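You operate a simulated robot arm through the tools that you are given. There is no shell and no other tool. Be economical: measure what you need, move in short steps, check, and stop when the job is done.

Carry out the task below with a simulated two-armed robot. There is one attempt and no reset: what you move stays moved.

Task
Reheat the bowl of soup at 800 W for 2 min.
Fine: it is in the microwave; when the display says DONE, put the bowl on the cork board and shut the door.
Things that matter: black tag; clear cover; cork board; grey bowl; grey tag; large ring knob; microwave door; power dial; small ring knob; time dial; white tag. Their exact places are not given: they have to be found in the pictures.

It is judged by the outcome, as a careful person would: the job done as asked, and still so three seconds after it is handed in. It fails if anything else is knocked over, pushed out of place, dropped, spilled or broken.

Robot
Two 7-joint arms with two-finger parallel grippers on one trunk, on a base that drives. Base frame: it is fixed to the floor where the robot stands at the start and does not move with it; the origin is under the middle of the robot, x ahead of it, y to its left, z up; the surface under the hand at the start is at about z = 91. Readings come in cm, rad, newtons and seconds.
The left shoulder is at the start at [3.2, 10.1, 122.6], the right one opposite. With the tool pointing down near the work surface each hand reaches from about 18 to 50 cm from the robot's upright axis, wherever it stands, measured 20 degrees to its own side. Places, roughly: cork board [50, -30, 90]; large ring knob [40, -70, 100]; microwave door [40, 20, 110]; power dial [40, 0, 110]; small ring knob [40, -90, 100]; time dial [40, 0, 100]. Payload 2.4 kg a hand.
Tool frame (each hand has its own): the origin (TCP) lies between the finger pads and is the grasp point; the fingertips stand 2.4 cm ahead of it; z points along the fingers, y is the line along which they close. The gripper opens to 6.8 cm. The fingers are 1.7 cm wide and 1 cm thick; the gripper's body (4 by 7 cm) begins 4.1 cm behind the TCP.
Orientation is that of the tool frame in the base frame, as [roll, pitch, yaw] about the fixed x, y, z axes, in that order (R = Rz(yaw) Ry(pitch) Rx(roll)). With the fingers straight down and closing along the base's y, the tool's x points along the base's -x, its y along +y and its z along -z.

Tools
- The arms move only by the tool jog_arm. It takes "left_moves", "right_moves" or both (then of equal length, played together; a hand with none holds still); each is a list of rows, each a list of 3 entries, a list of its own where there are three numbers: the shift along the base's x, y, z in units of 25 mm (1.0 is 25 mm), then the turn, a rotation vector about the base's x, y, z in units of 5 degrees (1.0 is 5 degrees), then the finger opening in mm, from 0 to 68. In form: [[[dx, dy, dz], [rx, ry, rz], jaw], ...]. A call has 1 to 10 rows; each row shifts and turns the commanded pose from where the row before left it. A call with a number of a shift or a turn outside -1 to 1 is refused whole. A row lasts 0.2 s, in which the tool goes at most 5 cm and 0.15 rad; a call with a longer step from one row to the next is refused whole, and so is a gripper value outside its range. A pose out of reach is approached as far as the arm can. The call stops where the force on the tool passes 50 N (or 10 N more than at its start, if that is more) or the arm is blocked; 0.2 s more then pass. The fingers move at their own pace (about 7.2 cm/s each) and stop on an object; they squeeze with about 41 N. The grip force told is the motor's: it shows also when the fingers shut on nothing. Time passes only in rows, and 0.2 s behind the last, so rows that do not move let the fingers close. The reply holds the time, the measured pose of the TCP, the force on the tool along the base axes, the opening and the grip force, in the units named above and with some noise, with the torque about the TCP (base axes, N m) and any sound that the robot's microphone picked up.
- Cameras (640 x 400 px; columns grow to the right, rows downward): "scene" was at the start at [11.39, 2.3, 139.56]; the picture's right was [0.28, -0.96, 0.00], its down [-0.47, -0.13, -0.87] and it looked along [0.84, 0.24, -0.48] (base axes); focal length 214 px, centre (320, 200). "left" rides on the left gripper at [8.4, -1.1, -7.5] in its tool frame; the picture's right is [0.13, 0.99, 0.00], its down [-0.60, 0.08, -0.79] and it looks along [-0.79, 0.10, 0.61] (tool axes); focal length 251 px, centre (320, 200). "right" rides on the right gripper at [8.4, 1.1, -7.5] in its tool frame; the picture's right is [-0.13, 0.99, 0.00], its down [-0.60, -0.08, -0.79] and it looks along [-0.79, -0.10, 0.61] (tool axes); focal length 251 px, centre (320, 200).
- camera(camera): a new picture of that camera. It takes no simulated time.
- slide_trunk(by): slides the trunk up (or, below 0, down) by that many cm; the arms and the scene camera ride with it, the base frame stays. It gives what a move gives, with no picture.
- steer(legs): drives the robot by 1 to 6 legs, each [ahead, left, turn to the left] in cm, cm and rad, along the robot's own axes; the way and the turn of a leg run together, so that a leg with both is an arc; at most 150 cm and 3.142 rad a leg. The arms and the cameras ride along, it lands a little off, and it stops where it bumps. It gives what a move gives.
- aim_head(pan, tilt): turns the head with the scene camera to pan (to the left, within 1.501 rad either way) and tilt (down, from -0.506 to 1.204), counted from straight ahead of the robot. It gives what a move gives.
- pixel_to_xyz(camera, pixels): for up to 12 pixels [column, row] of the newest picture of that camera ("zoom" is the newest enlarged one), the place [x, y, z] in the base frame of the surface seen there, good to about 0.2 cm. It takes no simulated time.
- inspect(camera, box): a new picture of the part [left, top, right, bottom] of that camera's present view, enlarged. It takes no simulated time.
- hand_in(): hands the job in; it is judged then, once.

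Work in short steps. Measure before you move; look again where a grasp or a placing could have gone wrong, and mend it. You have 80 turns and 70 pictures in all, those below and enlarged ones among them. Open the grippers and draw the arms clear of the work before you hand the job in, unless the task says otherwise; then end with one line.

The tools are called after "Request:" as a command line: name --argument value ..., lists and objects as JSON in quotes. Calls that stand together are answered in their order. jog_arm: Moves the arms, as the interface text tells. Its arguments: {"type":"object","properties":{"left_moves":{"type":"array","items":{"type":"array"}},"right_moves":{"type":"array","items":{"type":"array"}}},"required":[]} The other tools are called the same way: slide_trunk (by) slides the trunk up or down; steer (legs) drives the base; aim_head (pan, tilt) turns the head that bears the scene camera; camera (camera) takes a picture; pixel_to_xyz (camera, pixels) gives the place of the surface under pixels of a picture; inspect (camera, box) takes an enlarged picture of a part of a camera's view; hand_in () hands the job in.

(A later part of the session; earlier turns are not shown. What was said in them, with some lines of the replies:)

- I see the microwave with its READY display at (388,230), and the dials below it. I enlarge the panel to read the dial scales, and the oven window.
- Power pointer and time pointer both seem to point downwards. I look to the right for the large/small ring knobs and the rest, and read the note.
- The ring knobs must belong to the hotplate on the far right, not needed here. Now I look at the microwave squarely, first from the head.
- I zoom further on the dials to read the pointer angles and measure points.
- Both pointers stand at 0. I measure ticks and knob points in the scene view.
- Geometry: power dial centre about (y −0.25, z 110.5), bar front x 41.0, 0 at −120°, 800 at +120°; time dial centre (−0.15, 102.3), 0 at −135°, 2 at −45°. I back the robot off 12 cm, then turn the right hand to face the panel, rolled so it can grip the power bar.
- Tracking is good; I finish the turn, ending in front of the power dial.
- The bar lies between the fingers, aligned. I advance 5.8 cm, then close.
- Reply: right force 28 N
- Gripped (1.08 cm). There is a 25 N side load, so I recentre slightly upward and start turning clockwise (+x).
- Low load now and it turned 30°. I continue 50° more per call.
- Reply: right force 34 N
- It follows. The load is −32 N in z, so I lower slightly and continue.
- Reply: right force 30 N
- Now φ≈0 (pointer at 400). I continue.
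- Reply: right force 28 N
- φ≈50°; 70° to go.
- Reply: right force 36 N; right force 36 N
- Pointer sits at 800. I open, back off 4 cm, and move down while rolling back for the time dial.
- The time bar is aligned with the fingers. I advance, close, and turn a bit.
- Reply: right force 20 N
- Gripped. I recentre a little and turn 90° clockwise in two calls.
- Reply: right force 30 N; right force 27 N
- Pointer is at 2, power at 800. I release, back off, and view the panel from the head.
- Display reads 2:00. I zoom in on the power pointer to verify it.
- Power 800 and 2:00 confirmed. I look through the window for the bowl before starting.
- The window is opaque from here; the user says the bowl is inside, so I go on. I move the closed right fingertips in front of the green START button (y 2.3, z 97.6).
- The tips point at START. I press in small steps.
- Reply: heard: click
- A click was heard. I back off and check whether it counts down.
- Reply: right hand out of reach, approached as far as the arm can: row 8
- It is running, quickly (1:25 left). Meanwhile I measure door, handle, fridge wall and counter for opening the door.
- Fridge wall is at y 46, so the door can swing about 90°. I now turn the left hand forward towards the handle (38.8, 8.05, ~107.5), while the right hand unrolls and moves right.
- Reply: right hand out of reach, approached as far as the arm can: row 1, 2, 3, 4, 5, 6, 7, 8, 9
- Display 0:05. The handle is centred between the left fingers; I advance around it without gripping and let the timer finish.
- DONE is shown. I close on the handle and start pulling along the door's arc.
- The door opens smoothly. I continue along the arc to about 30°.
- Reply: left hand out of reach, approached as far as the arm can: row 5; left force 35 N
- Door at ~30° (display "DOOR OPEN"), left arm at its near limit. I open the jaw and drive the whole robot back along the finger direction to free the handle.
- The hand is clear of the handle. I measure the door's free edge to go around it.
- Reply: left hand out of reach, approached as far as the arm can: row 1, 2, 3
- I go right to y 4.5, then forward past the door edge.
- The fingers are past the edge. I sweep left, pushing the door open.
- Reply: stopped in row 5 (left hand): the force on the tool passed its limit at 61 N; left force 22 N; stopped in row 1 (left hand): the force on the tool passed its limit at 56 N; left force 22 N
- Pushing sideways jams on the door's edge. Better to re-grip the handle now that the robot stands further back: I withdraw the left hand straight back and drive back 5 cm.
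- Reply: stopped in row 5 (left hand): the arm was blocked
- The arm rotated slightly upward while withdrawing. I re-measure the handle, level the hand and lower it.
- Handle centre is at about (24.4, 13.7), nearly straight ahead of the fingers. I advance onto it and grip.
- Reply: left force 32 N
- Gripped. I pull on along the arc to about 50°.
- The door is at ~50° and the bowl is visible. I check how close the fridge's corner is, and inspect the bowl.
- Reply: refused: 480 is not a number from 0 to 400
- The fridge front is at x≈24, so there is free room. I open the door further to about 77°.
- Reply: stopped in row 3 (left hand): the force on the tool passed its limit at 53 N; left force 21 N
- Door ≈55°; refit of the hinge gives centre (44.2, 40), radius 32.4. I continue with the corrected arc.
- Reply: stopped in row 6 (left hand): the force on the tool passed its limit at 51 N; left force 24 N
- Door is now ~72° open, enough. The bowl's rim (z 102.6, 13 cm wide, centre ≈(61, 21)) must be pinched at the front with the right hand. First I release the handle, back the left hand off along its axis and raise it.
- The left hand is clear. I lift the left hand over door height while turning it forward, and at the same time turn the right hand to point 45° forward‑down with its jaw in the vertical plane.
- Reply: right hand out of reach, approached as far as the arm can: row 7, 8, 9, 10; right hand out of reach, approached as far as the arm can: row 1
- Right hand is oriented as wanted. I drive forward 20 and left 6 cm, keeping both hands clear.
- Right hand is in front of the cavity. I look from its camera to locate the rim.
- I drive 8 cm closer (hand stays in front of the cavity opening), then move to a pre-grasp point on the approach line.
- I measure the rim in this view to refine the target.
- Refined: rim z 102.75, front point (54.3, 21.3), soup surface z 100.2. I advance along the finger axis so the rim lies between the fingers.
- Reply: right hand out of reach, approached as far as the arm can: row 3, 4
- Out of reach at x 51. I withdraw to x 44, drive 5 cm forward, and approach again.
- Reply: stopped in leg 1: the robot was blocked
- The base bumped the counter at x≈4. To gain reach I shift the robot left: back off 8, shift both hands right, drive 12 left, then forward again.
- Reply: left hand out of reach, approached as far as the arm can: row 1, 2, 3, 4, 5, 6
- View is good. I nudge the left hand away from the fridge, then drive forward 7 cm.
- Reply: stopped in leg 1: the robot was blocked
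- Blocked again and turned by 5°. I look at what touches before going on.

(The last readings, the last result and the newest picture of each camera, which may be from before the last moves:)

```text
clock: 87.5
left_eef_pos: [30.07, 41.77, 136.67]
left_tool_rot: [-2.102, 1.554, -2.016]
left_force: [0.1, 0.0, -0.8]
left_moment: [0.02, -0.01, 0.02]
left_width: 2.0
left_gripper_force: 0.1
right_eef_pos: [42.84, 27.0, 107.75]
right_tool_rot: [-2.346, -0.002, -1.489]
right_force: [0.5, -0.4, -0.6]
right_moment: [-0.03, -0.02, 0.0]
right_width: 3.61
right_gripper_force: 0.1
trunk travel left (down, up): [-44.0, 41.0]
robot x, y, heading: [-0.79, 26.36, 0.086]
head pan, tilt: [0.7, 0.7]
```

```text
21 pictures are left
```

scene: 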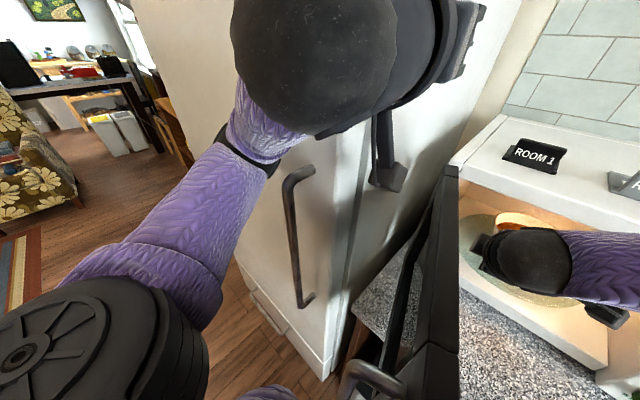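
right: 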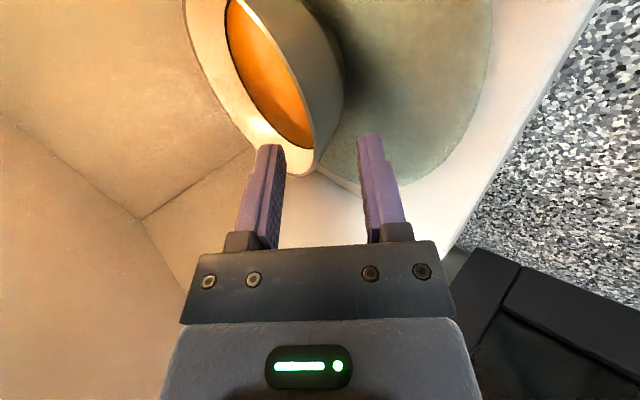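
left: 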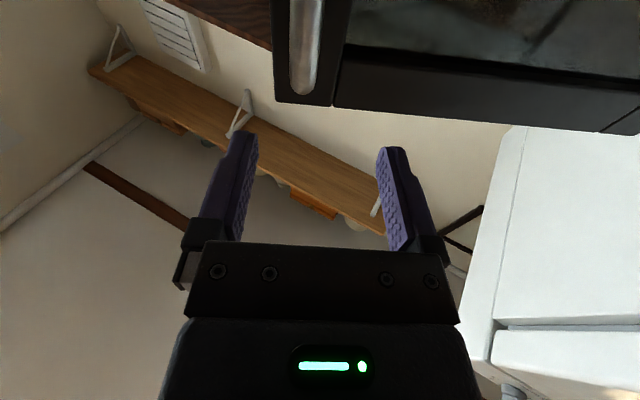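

The door's edge blocks the torso at this y. Instead I will stand at y≈15 and turn the robot left by ~0.5 rad, which brings the right shoulder forward. First back off and shift the right hand right (counter-yawing it).

Request:
steer --legs '[[-11, 0, 0]]'

Request:
jog_arm --right_moves '[[[0, -1, 0], [0, 0, -0.8], 36], [[0, -1, 0], [0, 0, -0.8], 36], [[0, -1, 0], [0, 0, -0.8], 36], [[0, -1, 0], [0, 0, -0.8], 36], [[0, -1, 0], [0, 0, -0.8], 36], [[0, -1, 0], [0, 0, -0.8], 36]]'

Request:
steer --legs '[[0, -11, 0], [0, 0, 0.41]]'

Request:
aim_head --pan -0.2 --tilt 0.65

Request:
camera --camera "scene"

```text
clock: 88.7
left_eef_pos: [20.7, 40.55, 136.39]
left_tool_rot: [-2.579, 1.555, -2.497]
left_force: [0.1, -0.6, 0.6]
left_moment: [0.03, 0.02, 0.0]
left_width: 1.99
left_gripper_force: 0.1
right_eef_pos: [33.18, 25.72, 107.4]
right_tool_rot: [-2.355, 0.002, -1.494]
right_force: [-1.0, -0.5, -0.4]
right_moment: [-0.02, -0.01, 0.03]
right_width: 3.61
right_gripper_force: 0.0
trunk travel left (down, up): [-44.0, 41.0]
robot x, y, heading: [-11.88, 25.39, 0.08]
head pan, tilt: [0.7, 0.7]
```

```text
clock: 90.1
left_eef_pos: [20.94, 40.55, 136.28]
left_tool_rot: [-2.61, 1.549, -2.528]
left_force: [1.0, 0.7, 0.2]
left_moment: [0.01, 0.01, 0.01]
left_width: 2.03
left_gripper_force: 0.1
right_eef_pos: [33.26, 10.71, 107.38]
right_tool_rot: [-2.357, 0.002, -1.915]
right_force: [0.2, 0.6, -0.4]
right_moment: [0.0, 0.0, 0.02]
right_width: 3.57
right_gripper_force: 0.0
trunk travel left (down, up): [-44.0, 41.0]
robot x, y, heading: [-11.9, 25.45, 0.078]
head pan, tilt: [0.7, 0.7]
```

```text
clock: 92.5
left_eef_pos: [13.06, 41.5, 136.36]
left_tool_rot: [-2.595, 1.549, -2.102]
left_force: [-0.2, 0.1, 0.1]
left_moment: [-0.02, 0.04, -0.01]
left_width: 2.0
left_gripper_force: 0.1
right_eef_pos: [36.2, 19.06, 107.24]
right_tool_rot: [-2.356, 0.0, -1.502]
right_force: [-0.6, 0.5, -0.1]
right_moment: [0.03, -0.01, 0.02]
right_width: 3.6
right_gripper_force: 0.0
trunk travel left (down, up): [-44.0, 41.0]
robot x, y, heading: [-11.0, 14.97, 0.493]
head pan, tilt: [0.7, 0.7]
```

```text
clock: 93.7
left_eef_pos: [12.91, 41.41, 136.46]
left_tool_rot: [-2.599, 1.549, -2.106]
left_force: [0.2, 0.1, 0.0]
left_moment: [-0.02, -0.03, 0.02]
left_width: 2.02
left_gripper_force: 0.1
right_eef_pos: [36.28, 19.03, 107.31]
right_tool_rot: [-2.356, 0.003, -1.503]
right_force: [0.3, 0.9, -0.7]
right_moment: [-0.01, 0.0, 0.0]
right_width: 3.6
right_gripper_force: 0.0
trunk travel left (down, up): [-44.0, 41.0]
robot x, y, heading: [-10.64, 14.86, 0.495]
head pan, tilt: [-0.201, 0.649]
```

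```text
20 pictures are left
```

scene: 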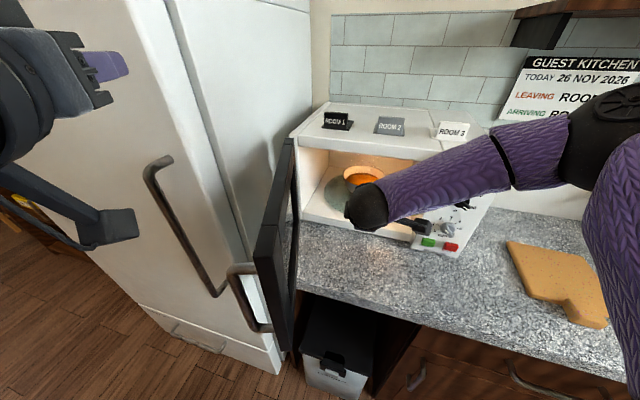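

Good layout. I drive 12 cm straight toward the counter (in base x), bringing the hand into the pre-grasp region.

Request:
steer --legs '[[10.55, -5.7, 0]]'

Request:
jog_arm --right_moves '[[[0.1, 0.35, 0], [0, 0, 0], 36], [[0.1, 0.35, 0], [0, 0, 0], 36]]'

```text
clock: 94.9
left_eef_pos: [25.24, 41.46, 136.42]
left_tool_rot: [-2.64, 1.549, -2.142]
left_force: [1.1, 0.7, -0.3]
left_moment: [-0.02, -0.01, 0.05]
left_width: 2.02
left_gripper_force: 0.1
right_eef_pos: [48.38, 19.13, 107.34]
right_tool_rot: [-2.356, 0.0, -1.501]
right_force: [-0.8, 0.8, 0.5]
right_moment: [0.02, 0.01, 0.0]
right_width: 3.62
right_gripper_force: 0.1
trunk travel left (down, up): [-44.0, 41.0]
robot x, y, heading: [1.41, 14.57, 0.493]
head pan, tilt: [-0.201, 0.649]
```

```text
clock: 95.5
left_eef_pos: [25.07, 41.51, 136.51]
left_tool_rot: [-2.591, 1.55, -2.097]
left_force: [0.0, -0.1, 0.6]
left_moment: [0.0, -0.03, 0.0]
left_width: 2.0
left_gripper_force: 0.0
right_eef_pos: [48.9, 20.86, 107.45]
right_tool_rot: [-2.357, 0.003, -1.501]
right_force: [-0.2, -0.7, 0.6]
right_moment: [0.0, -0.02, 0.0]
right_width: 3.6
right_gripper_force: 0.0
trunk travel left (down, up): [-44.0, 41.0]
robot x, y, heading: [1.56, 14.48, 0.491]
head pan, tilt: [-0.201, 0.649]
```

Now I advance along the finger axis to the rim.

Request:
jog_arm --right_moves '[[[0.52, 0.01, -0.435], [0, 0, 0], 36], [[0.52, 0.01, -0.435], [0, 0, 0], 36], [[0.52, 0.01, -0.435], [0, 0, 0], 36], [[0.52, 0.01, -0.435], [0, 0, 0], 36]]'

Request:
camera --camera "right"

```text
clock: 96.5
left_eef_pos: [24.98, 41.5, 136.51]
left_tool_rot: [-2.606, 1.55, -2.113]
left_force: [0.1, -0.5, 0.2]
left_moment: [0.01, 0.03, 0.03]
left_width: 1.98
left_gripper_force: 0.1
right_eef_pos: [54.06, 20.99, 103.02]
right_tool_rot: [-2.357, 0.002, -1.502]
right_force: [-0.8, 0.6, 0.6]
right_moment: [0.01, 0.0, -0.02]
right_width: 3.6
right_gripper_force: 0.1
trunk travel left (down, up): [-44.0, 41.0]
robot x, y, heading: [1.43, 14.58, 0.491]
head pan, tilt: [-0.201, 0.649]
```

```text
19 pictures are left
```

right: 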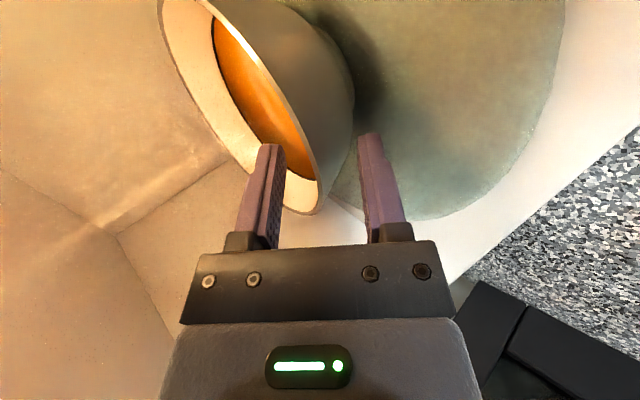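

The inner finger is inside the bowl, the outer one outside. I close gently in stages.

Request:
jog_arm --right_moves '[[[0, 0, 0], [0, 0, 0], 20], [[0, 0, 0], [0, 0, 0], 14], [[0, 0, 0], [0, 0, 0], 10], [[0, 0, 0], [0, 0, 0], 7], [[0, 0, 0], [0, 0, 0], 5], [[0, 0, 0], [0, 0, 0], 3], [[0, 0, 0], [0, 0, 0], 0], [[0, 0, 0], [0, 0, 0], 0]]'

Request:
camera --camera "right"

Request:
inspect --camera "scene" --box '[290, 100, 530, 250]'

```text
clock: 98.3
left_eef_pos: [25.09, 41.51, 136.47]
left_tool_rot: [-2.618, 1.549, -2.123]
left_force: [-0.5, 0.6, -1.4]
left_moment: [0.01, -0.01, 0.04]
left_width: 2.01
left_gripper_force: 0.0
right_eef_pos: [54.09, 20.89, 102.99]
right_tool_rot: [-2.357, 0.002, -1.502]
right_force: [0.2, -0.6, -5.1]
right_moment: [-0.07, 0.4, -0.03]
right_width: 0.79
right_gripper_force: 30.4
trunk travel left (down, up): [-44.0, 41.0]
robot x, y, heading: [1.67, 14.57, 0.492]
head pan, tilt: [-0.201, 0.649]
```

```text
18 pictures are left
```

right: 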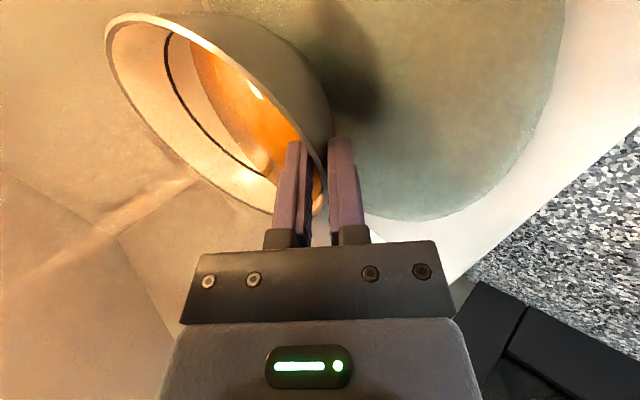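

```text
2.67 times, centred on (410, 175) of scene
```

zoom: 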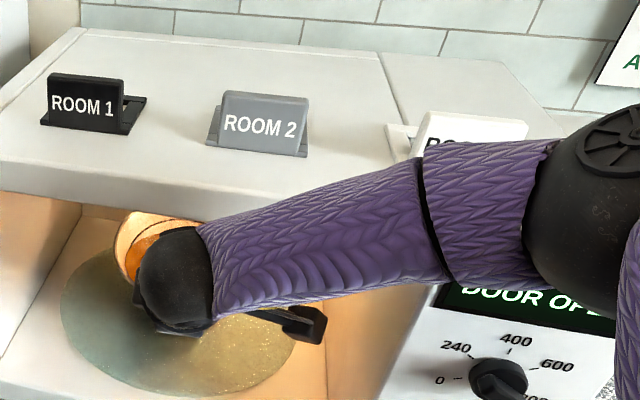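

The bowl tipped a bit to align with the fingers. I measure the rim's tilt.

Request:
pixel_to_xyz --camera "right" --pixels '[[310, 195], [322, 208], [108, 30], [150, 18], [120, 70], [200, 170], [250, 60], [235, 110], [320, 70], [330, 100], [225, 40], [260, 200]]'

```text
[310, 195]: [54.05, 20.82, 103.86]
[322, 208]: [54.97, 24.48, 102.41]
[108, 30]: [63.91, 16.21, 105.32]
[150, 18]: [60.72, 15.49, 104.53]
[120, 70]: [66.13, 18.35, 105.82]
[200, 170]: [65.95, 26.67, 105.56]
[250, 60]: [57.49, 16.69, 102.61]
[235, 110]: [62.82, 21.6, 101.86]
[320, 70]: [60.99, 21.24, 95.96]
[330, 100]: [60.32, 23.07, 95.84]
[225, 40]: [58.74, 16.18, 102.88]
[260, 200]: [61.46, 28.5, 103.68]
```

Tilt is ~17°, front low. I lift slightly and draw it out, rotating the hand to level the bowl as soon as the ceiling allows.

Request:
jog_arm --right_moves '[[[-0.15, 0, 0.15], [0, 0, 0], 0], [[-0.3, 0, 0.1], [0, 0, 0], 0], [[-0.3, 0, 0.1], [0, 0, 0], 0], [[-0.3, 0, 0.1], [0, 0.4, 0], 0], [[-0.3, 0, 0.05], [0, 0.5, 0], 0], [[-0.3, 0, 0], [0, 0.5, 0], 0], [[-0.3, 0, 0], [0, 0.5, 0], 0], [[-0.3, 0, 0], [0, 0.5, 0], 0], [[-0.3, 0, 0], [0, 0.5, 0], 0], [[-0.3, 0, 0], [0, 0.5, 0], 0]]'

Request:
camera --camera "right"

```text
clock: 100.5
left_eef_pos: [25.08, 41.45, 136.39]
left_tool_rot: [-2.613, 1.549, -2.118]
left_force: [1.3, 0.0, 0.0]
left_moment: [0.02, 0.04, 0.02]
left_width: 1.99
left_gripper_force: 0.1
right_eef_pos: [46.97, 20.97, 104.19]
right_tool_rot: [-2.656, 0.023, -1.504]
right_force: [0.2, 1.0, -5.9]
right_moment: [-0.07, 0.4, -0.03]
right_width: 0.74
right_gripper_force: 29.9
trunk travel left (down, up): [-44.0, 41.0]
robot x, y, heading: [1.54, 14.21, 0.493]
head pan, tilt: [-0.201, 0.649]
```

```text
16 pictures are left
```

right: 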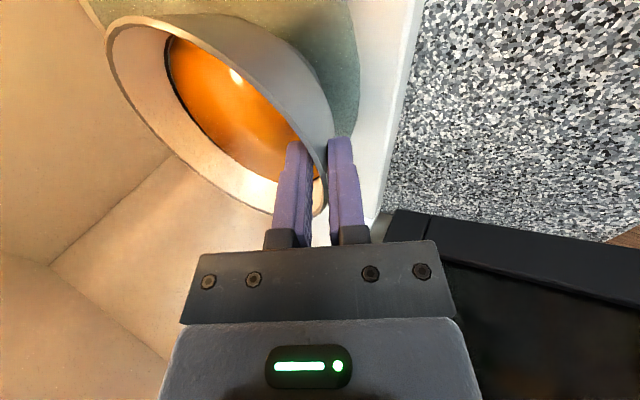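

The bowl is lifted and firmly held, soup level even. I check the level once more.

Request:
pixel_to_xyz --camera "right" --pixels '[[110, 30], [150, 18], [120, 75], [190, 160], [250, 65], [318, 200], [310, 190], [240, 110]]'

```text
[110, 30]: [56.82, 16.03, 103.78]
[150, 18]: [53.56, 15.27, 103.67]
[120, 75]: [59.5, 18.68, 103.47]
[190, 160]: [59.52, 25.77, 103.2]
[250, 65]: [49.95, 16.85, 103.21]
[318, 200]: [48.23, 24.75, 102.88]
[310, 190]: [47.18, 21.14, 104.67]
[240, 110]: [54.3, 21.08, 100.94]
```

Level within 2°. I drive straight back (base −x) 22 cm to bring the bowl out of the cavity.

Request:
steer --legs '[[-9.7, 5.2, 0], [-9.7, 5.2, 0]]'

Request:
camera --camera "scene"

```text
clock: 102.5
left_eef_pos: [2.79, 41.46, 136.4]
left_tool_rot: [-2.57, 1.549, -2.074]
left_force: [-0.3, 0.2, 0.1]
left_moment: [0.03, -0.01, -0.04]
left_width: 2.0
left_gripper_force: 0.0
right_eef_pos: [24.7, 20.95, 104.25]
right_tool_rot: [-2.652, 0.02, -1.505]
right_force: [-0.2, 0.7, -4.5]
right_moment: [-0.07, 0.37, 0.0]
right_width: 0.83
right_gripper_force: 30.0
trunk travel left (down, up): [-44.0, 41.0]
robot x, y, heading: [-20.53, 14.25, 0.493]
head pan, tilt: [-0.201, 0.649]
```

```text
15 pictures are left
```

scene: 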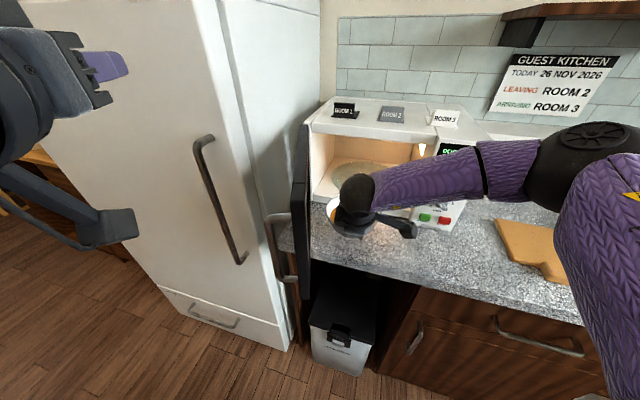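

The bowl is out in front of the panel. I drive sideways (base −y) 50 cm toward the board.

Request:
steer --legs '[[-11.8, -22, 0], [-11.8, -22, 0]]'

Request:
aim_head --pan -0.45 --tilt 0.7

Request:
camera --camera "scene"

```text
clock: 105.8
left_eef_pos: [3.06, -8.67, 136.55]
left_tool_rot: [-2.626, 1.551, -2.134]
left_force: [-0.5, 0.5, -0.2]
left_moment: [-0.01, -0.03, 0.0]
left_width: 1.99
left_gripper_force: 0.2
right_eef_pos: [24.81, -29.22, 104.31]
right_tool_rot: [-2.653, 0.022, -1.508]
right_force: [-0.1, -0.4, -5.4]
right_moment: [-0.03, 0.41, 0.0]
right_width: 0.78
right_gripper_force: 29.8
trunk travel left (down, up): [-44.0, 41.0]
robot x, y, heading: [-20.96, -35.34, 0.487]
head pan, tilt: [-0.201, 0.649]
```

```text
clock: 106.5
left_eef_pos: [3.13, -8.68, 136.38]
left_tool_rot: [-2.606, 1.55, -2.119]
left_force: [-0.1, 0.0, -0.3]
left_moment: [0.01, 0.0, 0.01]
left_width: 2.0
left_gripper_force: 0.0
right_eef_pos: [24.9, -29.2, 104.23]
right_tool_rot: [-2.653, 0.022, -1.509]
right_force: [0.0, 0.0, -4.8]
right_moment: [-0.07, 0.36, 0.05]
right_width: 0.76
right_gripper_force: 29.5
trunk travel left (down, up): [-44.0, 41.0]
robot x, y, heading: [-20.69, -35.42, 0.489]
head pan, tilt: [-0.45, 0.7]
```

```text
14 pictures are left
```

scene: 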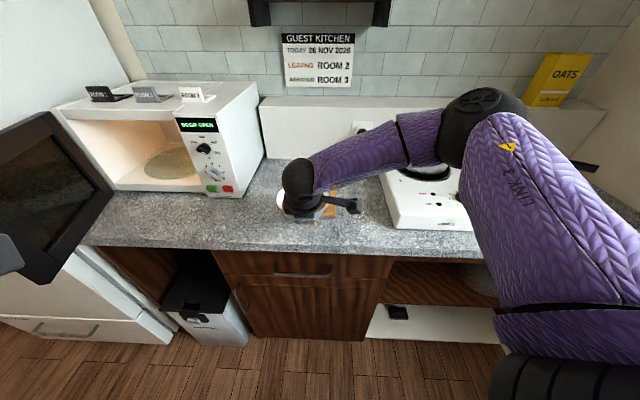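

The board is hidden behind the hand; I look with the right camera to measure it.

Request:
camera --camera "right"

Request:
inspect --camera "scene" --box '[250, 150, 400, 240]'

```text
13 pictures are left
```

right: 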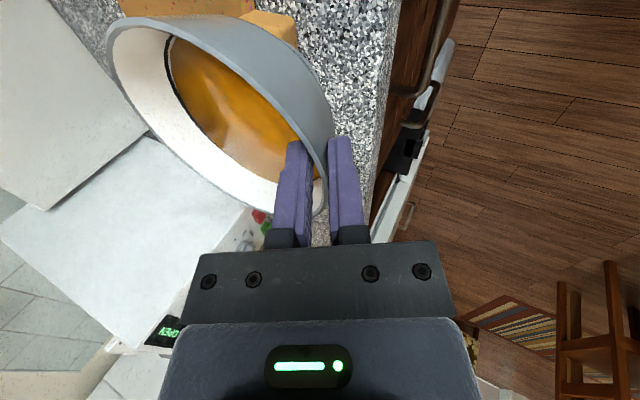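

```text
4.27 times, centred on (325, 195) of scene
```

zoom: 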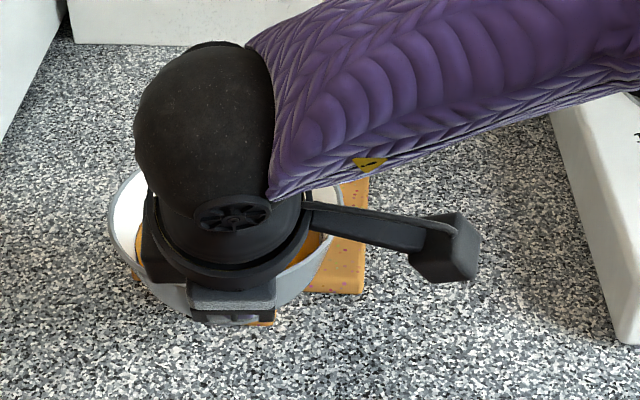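

I measure the board edges seen around the bowl.

Request:
pixel_to_xyz --camera "zoom" --pixels '[[362, 290], [366, 185], [345, 240], [330, 288], [138, 276], [265, 322], [620, 330], [560, 150]]'

Request:
pixel_to_xyz --camera "right" --pixels '[[120, 8], [165, 8], [230, 10], [275, 18], [292, 38]]'

```text
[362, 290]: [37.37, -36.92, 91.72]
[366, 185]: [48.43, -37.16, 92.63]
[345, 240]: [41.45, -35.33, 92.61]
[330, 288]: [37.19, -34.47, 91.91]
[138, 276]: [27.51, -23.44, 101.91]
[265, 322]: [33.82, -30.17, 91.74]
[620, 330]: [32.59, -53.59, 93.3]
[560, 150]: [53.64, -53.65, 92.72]
```

```text
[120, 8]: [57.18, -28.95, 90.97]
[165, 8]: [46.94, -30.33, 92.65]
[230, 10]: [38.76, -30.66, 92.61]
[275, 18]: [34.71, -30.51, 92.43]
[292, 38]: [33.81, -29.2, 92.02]
```

Board spans about x 37.3–55, y −37.3…−21.3, top z 92.6; target centre (46, −29.3). Before driving forward I check the right elbow against surroundings.

Request:
pixel_to_xyz --camera "scene" --pixels '[[485, 112], [520, 100], [455, 150], [550, 75], [585, 165], [425, 175], [590, 130], [600, 60]]'

```text
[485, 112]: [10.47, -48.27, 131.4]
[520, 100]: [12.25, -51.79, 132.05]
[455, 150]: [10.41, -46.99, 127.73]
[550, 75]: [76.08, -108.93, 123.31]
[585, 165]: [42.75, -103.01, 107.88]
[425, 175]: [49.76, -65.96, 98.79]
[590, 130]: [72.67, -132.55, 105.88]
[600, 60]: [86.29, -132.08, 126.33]
```

Elbow is far from anything. I drive 14.4 cm forward in base x over the board.

Request:
steer --legs '[[6.2, -3.6, 0], [6.2, -3.6, 0]]'

Request:
camera --camera "right"

```text
clock: 108.2
left_eef_pos: [17.76, -9.15, 136.37]
left_tool_rot: [-2.647, 1.551, -2.155]
left_force: [-0.7, -0.4, -0.5]
left_moment: [0.0, 0.01, -0.02]
left_width: 2.02
left_gripper_force: 0.1
right_eef_pos: [39.41, -29.82, 104.23]
right_tool_rot: [-2.651, 0.021, -1.508]
right_force: [0.9, 0.7, -4.6]
right_moment: [-0.1, 0.36, -0.03]
right_width: 0.77
right_gripper_force: 29.2
trunk travel left (down, up): [-44.0, 41.0]
robot x, y, heading: [-6.38, -36.09, 0.489]
head pan, tilt: [-0.45, 0.7]
```

```text
11 pictures are left
```

right: 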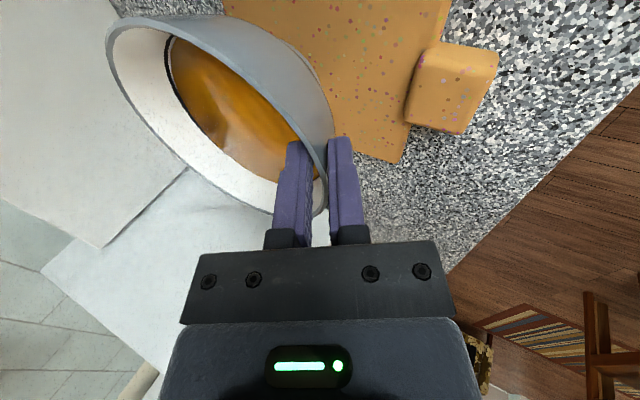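

Over the board. I lower 3.75 cm, then creep.

Request:
jog_arm --right_moves '[[[0, 0, -0.3], [0, 0, 0], 0], [[0, 0, -0.3], [0, 0, 0], 0], [[0, 0, -0.3], [0, 0, 0], 0], [[0, 0, -0.3], [0, 0, 0], 0], [[0, 0, -0.3], [0, 0, 0], 0], [[0, 0, -0.06], [0, 0, 0], 0], [[0, 0, -0.06], [0, 0, 0], 0]]'

Request:
jog_arm --right_moves '[[[0, 0, -0.05], [0, 0, 0], 0], [[0, 0, 0], [0, 0, 0], 0]]'

Request:
jog_arm --right_moves '[[[0, 0, -0.05], [0, 0, 0], 0], [[0, 0, 0], [0, 0, 0], 0]]'

```text
clock: 109.8
left_eef_pos: [17.5, -9.13, 136.37]
left_tool_rot: [-2.61, 1.549, -2.12]
left_force: [-0.8, 0.6, 0.5]
left_moment: [0.0, 0.03, 0.0]
left_width: 2.02
left_gripper_force: 0.0
right_eef_pos: [39.27, -29.72, 100.1]
right_tool_rot: [-2.653, 0.021, -1.507]
right_force: [-0.5, -1.1, -6.1]
right_moment: [-0.04, 0.37, -0.02]
right_width: 0.77
right_gripper_force: 29.2
trunk travel left (down, up): [-44.0, 41.0]
robot x, y, heading: [-6.17, -36.14, 0.488]
head pan, tilt: [-0.45, 0.7]
```

```text
clock: 110.4
left_eef_pos: [17.54, -9.22, 136.47]
left_tool_rot: [-2.599, 1.55, -2.109]
left_force: [-0.3, -0.2, 0.3]
left_moment: [-0.02, 0.0, -0.05]
left_width: 2.01
left_gripper_force: 0.0
right_eef_pos: [39.29, -29.75, 100.04]
right_tool_rot: [-2.653, 0.02, -1.508]
right_force: [-1.3, -0.5, -3.2]
right_moment: [0.04, 0.34, 0.03]
right_width: 0.78
right_gripper_force: 29.5
trunk travel left (down, up): [-44.0, 41.0]
robot x, y, heading: [-6.47, -35.97, 0.496]
head pan, tilt: [-0.45, 0.7]
```

```text
clock: 111.0
left_eef_pos: [17.42, -9.23, 136.48]
left_tool_rot: [-2.582, 1.55, -2.092]
left_force: [0.1, 0.4, -0.3]
left_moment: [0.01, 0.0, 0.0]
left_width: 2.0
left_gripper_force: 0.0
right_eef_pos: [39.22, -29.81, 99.97]
right_tool_rot: [-2.652, 0.023, -1.507]
right_force: [-2.6, -0.3, 1.2]
right_moment: [0.1, 0.21, 0.06]
right_width: 0.78
right_gripper_force: 29.7
trunk travel left (down, up): [-44.0, 41.0]
robot x, y, heading: [-6.47, -36.0, 0.49]
head pan, tilt: [-0.45, 0.7]
```

The board carries the bowl (force reversed). I release slowly and back out along the finger axis.

Request:
jog_arm --right_moves '[[[0, 0, 0], [0, 0, 0], 10], [[0, 0, 0], [0, 0, 0], 14], [[0, 0, 0], [0, 0, 0], 20], [[0, 0, 0], [0, 0, 0], 24], [[-0.19, 0, 0.35], [0, 0, 0], 24], [[-0.28, 0, 0.53], [0, 0, 0], 24], [[-0.38, 0, 0.7], [0, 0, 0], 24], [[-0.38, 0, 0.7], [0, 0, 0], 24], [[-0.38, 0, 0.7], [0, 0, 0], 24]]'

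Request:
camera --camera "right"

```text
clock: 113.0
left_eef_pos: [17.5, -9.12, 136.48]
left_tool_rot: [-2.591, 1.552, -2.1]
left_force: [0.1, 0.9, 0.0]
left_moment: [0.0, 0.04, 0.0]
left_width: 2.02
left_gripper_force: 0.1
right_eef_pos: [35.22, -29.96, 107.3]
right_tool_rot: [-2.653, 0.021, -1.51]
right_force: [-0.4, 0.0, -0.1]
right_moment: [-0.01, 0.02, -0.03]
right_width: 2.4
right_gripper_force: 0.0
trunk travel left (down, up): [-44.0, 41.0]
robot x, y, heading: [-6.38, -36.0, 0.491]
head pan, tilt: [-0.45, 0.7]
```

```text
10 pictures are left
```

right: 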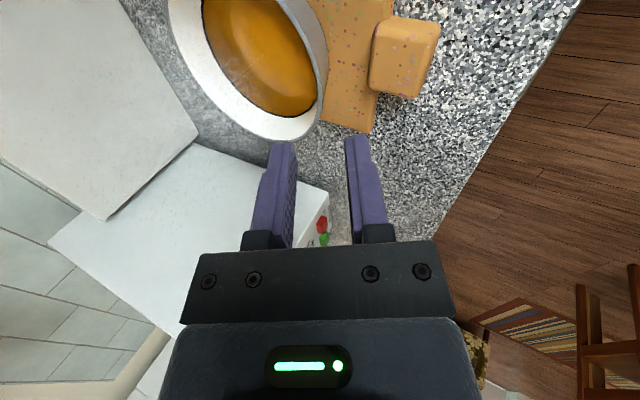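

The bowl stands on the board. Now the door: I bring the left hand down to a closed "pusher" pose (yawed right 40°), and draw the right hand up and back.

Request:
jog_arm --left_moves '[[[0.244, 0.244, -1], [0, 0, -0.8], 0], [[0.244, 0.244, -1], [0, 0, -0.8], 0], [[0.244, 0.244, -1], [0, 0, -0.8], 0], [[0.244, 0.244, -1], [0, 0, -0.8], 0], [[0.244, 0.244, -1], [0, 0, -0.8], 0], [[0.244, 0.244, -1], [0, 0, -0.8], 0], [[0.244, 0.244, -1], [0, 0, -0.8], 0], [[0.244, 0.244, -1], [0, 0, -0.8], 0], [[0.244, 0.244, -1], [0, 0, -0.8], 0], [[0.244, 0.244, -1], [0, 0, -0.8], 0]]' --right_moves '[[[-0.4, 0, 0.6], [0, 0, 0], 10], [[-0.4, 0, 0.6], [0, 0, 0], 10], [[-0.4, 0, 0.6], [0, 0, 0], 10], [[-0.4, 0, 0.6], [0, 0, 0], 10], [[-0.4, 0, 0.6], [0, 0, 0], 10], [[0, 0, 0.4], [0, 0, 0], 10], [[0, 0, 0], [0, 0, 0], 10], [[0, 0, 0], [0, 0, 0], 10], [[0, 0, 0], [0, 0, 0], 10], [[0, 0, 0], [0, 0, 0], 10]]'

Request:
steer --legs '[[-22, 11.8, 0], [30.6, 57.3, 0], [0, 0, -0.49]]'

Request:
aim_head --pan 0.2 --tilt 0.55

Request:
camera --camera "scene"

```text
clock: 115.2
left_eef_pos: [24.59, -2.62, 112.08]
left_tool_rot: [-2.636, 1.552, -2.84]
left_force: [0.2, 0.6, 0.9]
left_moment: [-0.01, -0.02, -0.03]
left_width: 0.0
left_gripper_force: 24.2
left hand out of reach, approached as far as the arm can: row 1, 2
right_eef_pos: [30.22, -29.85, 115.85]
right_tool_rot: [-2.654, 0.021, -1.507]
right_force: [1.0, -0.6, 0.5]
right_moment: [0.03, -0.01, 0.01]
right_width: 0.99
right_gripper_force: 0.0
trunk travel left (down, up): [-44.0, 41.0]
robot x, y, heading: [-6.06, -36.18, 0.491]
head pan, tilt: [-0.45, 0.7]
```

```text
clock: 121.7
left_eef_pos: [11.49, 45.09, 112.06]
left_tool_rot: [-2.598, 1.549, 2.999]
left_force: [0.4, -0.5, -0.1]
left_moment: [0.01, 0.01, -0.03]
left_width: 0.01
left_gripper_force: 23.3
right_eef_pos: [3.86, 18.37, 115.89]
right_tool_rot: [-2.653, 0.022, -1.988]
right_force: [0.4, 0.2, 0.8]
right_moment: [-0.02, 0.0, -0.01]
right_width: 1.01
right_gripper_force: 0.1
trunk travel left (down, up): [-44.0, 41.0]
robot x, y, heading: [-31.52, 29.95, 0.012]
head pan, tilt: [-0.45, 0.7]
```

```text
clock: 122.7
left_eef_pos: [11.42, 45.09, 111.92]
left_tool_rot: [-2.595, 1.55, 3.001]
left_force: [0.2, 0.8, 0.2]
left_moment: [0.01, 0.01, 0.01]
left_width: 0.0
left_gripper_force: 23.7
right_eef_pos: [3.79, 18.41, 115.86]
right_tool_rot: [-2.653, 0.022, -1.989]
right_force: [0.0, -0.4, 0.3]
right_moment: [0.0, -0.02, 0.01]
right_width: 1.0
right_gripper_force: 0.2
trunk travel left (down, up): [-44.0, 41.0]
robot x, y, heading: [-31.37, 29.29, 0.012]
head pan, tilt: [0.201, 0.55]
```

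```text
9 pictures are left
```

scene: 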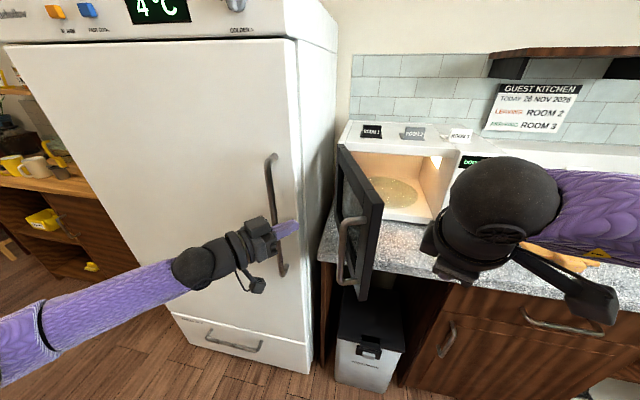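

Everything is placed well: left hand outside the door at (11.4, 45.1). I push the door with short drives along its arc.

Request:
steer --legs '[[8.4, -5.6, 0], [1.6, -4.8, 0], [1.9, -4.2, 0], [3.5, -4.5, 0]]'

Request:
camera --camera "scene"

```text
clock: 125.4
left_eef_pos: [26.91, 26.08, 111.98]
left_tool_rot: [-2.621, 1.55, 2.975]
left_force: [-0.2, -0.2, -0.7]
left_moment: [-0.03, 0.02, -0.01]
left_width: 0.0
left_gripper_force: 23.2
right_eef_pos: [19.42, -0.8, 115.81]
right_tool_rot: [-2.652, 0.023, -1.989]
right_force: [0.1, -1.0, 0.3]
right_moment: [-0.03, 0.01, 0.01]
right_width: 0.98
right_gripper_force: 0.1
trunk travel left (down, up): [-44.0, 41.0]
robot x, y, heading: [-15.98, 10.92, 0.003]
head pan, tilt: [0.201, 0.55]
```

```text
8 pictures are left
```

scene: 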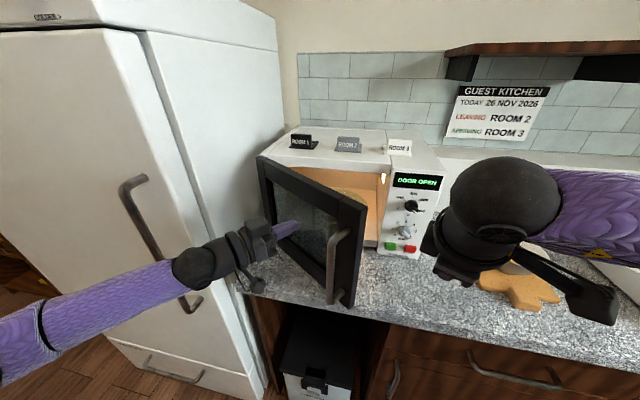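

The door follows. I continue the arc nearly to closed.

Request:
steer --legs '[[4.55, -3.5, 0], [5.3, -2.2, 0], [4.8, -0.8, 0]]'

Request:
jog_arm --left_moves '[[[0.2, 0, 0], [0, 0, 0], 0], [[0.2, 0, 0], [0, 0, 0], 0], [[0.2, 0, 0], [0, 0, 0], 0]]'

Request:
camera --camera "scene"

```text
clock: 127.5
left_eef_pos: [41.3, 19.75, 111.87]
left_tool_rot: [-2.625, 1.548, 2.971]
left_force: [-31.1, 0.7, -21.7]
left_moment: [0.2, 0.41, -0.23]
left_width: 0.01
left_gripper_force: 23.8
right_eef_pos: [33.79, -6.98, 115.87]
right_tool_rot: [-2.649, 0.023, -1.988]
right_force: [0.5, -0.6, -0.4]
right_moment: [0.03, 0.02, 0.02]
right_width: 1.02
right_gripper_force: 0.1
trunk travel left (down, up): [-44.0, 41.0]
robot x, y, heading: [-1.11, 4.16, 0.013]
head pan, tilt: [0.201, 0.55]
```

```text
clock: 128.0
left_eef_pos: [41.29, 19.75, 111.95]
left_tool_rot: [-2.544, 1.546, 3.048]
left_force: [-37.9, 7.7, 5.9]
left_moment: [-0.1, -0.28, -0.15]
left_width: 0.0
left_gripper_force: 24.2
right_eef_pos: [33.41, -6.77, 116.12]
right_tool_rot: [-2.646, 0.024, -1.985]
right_force: [0.0, 0.1, 0.1]
right_moment: [0.01, 0.02, 0.02]
right_width: 1.01
right_gripper_force: 0.0
trunk travel left (down, up): [-44.0, 41.0]
robot x, y, heading: [-1.63, 4.16, 0.017]
head pan, tilt: [0.201, 0.55]
stopped in row 2 (left hand): the force on the tool passed its limit at 56 N (the readings are from after the stop); the commanded pose is now the measured one
```

```text
7 pictures are left
```

scene: 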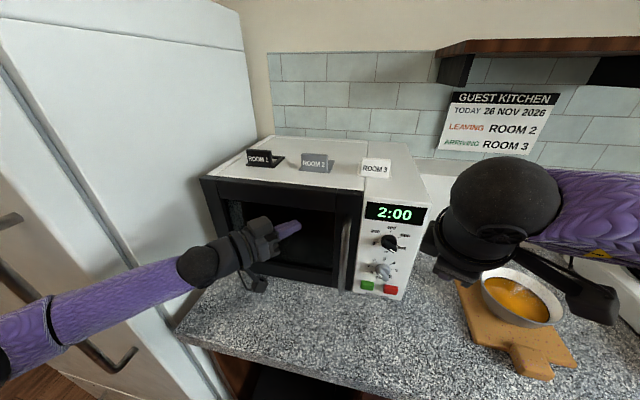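

The door is shut (display back to 2:00) and the bowl stands level on the board. I back away, open the grippers, and check.

Request:
steer --legs '[[-20, 0, 0]]'

Request:
jog_arm --left_moves '[[[0, 0, 0], [0, 0, 0], 60], [[0, 0, 0], [0, 0, 0], 60], [[0, 0, 0], [0, 0, 0], 60]]' --right_moves '[[[0, 0, 0], [0, 0, 0], 60], [[0, 0, 0], [0, 0, 0], 60], [[0, 0, 0], [0, 0, 0], 60]]'

Request:
aim_head --pan 0.0 --tilt 0.5

Request:
camera --camera "scene"

```text
clock: 129.6
left_eef_pos: [21.82, 19.38, 111.65]
left_tool_rot: [-2.602, 1.54, 2.993]
left_force: [0.2, -0.7, 0.2]
left_moment: [-0.06, -0.01, 0.0]
left_width: 0.01
left_gripper_force: 23.5
right_eef_pos: [13.8, -7.16, 115.85]
right_tool_rot: [-2.652, 0.023, -1.983]
right_force: [0.0, -0.1, -0.2]
right_moment: [0.02, 0.02, -0.02]
right_width: 1.0
right_gripper_force: 0.0
trunk travel left (down, up): [-44.0, 41.0]
robot x, y, heading: [-21.47, 3.9, 0.013]
head pan, tilt: [0.201, 0.55]
```

```text
clock: 130.4
left_eef_pos: [21.91, 19.43, 111.54]
left_tool_rot: [-2.594, 1.539, 3.0]
left_force: [0.3, -0.9, -0.1]
left_moment: [-0.01, -0.01, 0.02]
left_width: 6.0
left_gripper_force: 0.1
right_eef_pos: [13.91, -7.14, 115.78]
right_tool_rot: [-2.653, 0.024, -1.986]
right_force: [0.5, 0.2, -0.3]
right_moment: [-0.02, 0.03, -0.01]
right_width: 6.01
right_gripper_force: 0.1
trunk travel left (down, up): [-44.0, 41.0]
robot x, y, heading: [-21.77, 4.2, 0.013]
head pan, tilt: [0.201, 0.55]
```

```text
clock: 131.1
left_eef_pos: [21.92, 19.52, 111.55]
left_tool_rot: [-2.596, 1.541, 2.998]
left_force: [0.7, -0.5, 0.6]
left_moment: [0.0, -0.03, -0.02]
left_width: 6.0
left_gripper_force: 0.1
right_eef_pos: [13.83, -7.14, 116.0]
right_tool_rot: [-2.654, 0.022, -1.984]
right_force: [-0.7, 0.1, -0.7]
right_moment: [0.0, 0.02, 0.01]
right_width: 6.0
right_gripper_force: 0.0
trunk travel left (down, up): [-44.0, 41.0]
robot x, y, heading: [-21.25, 4.15, 0.012]
head pan, tilt: [0.0, 0.499]
```

```text
6 pictures are left
```

scene: 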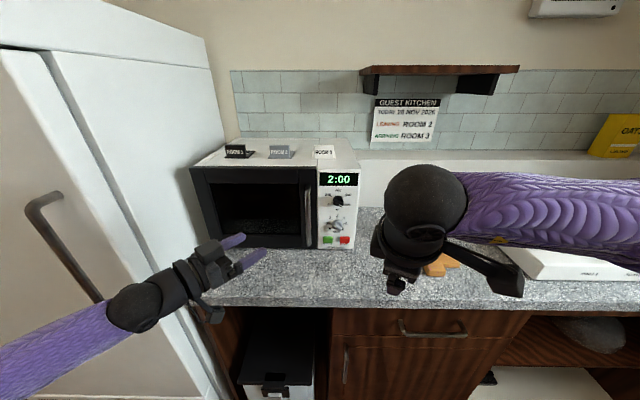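

The door is shut, the tags are in place, the bowl is on the board, and both hands are open and clear. I hand in.

Request:
hand_in

```text
The job is handed in.
```

The soup was reheated at 800 W for 2 min until the display said DONE. The bowl is now on the cork board and the microwave door is shut; the bowl tipped about 17° when first gripped, and I saw no spill.
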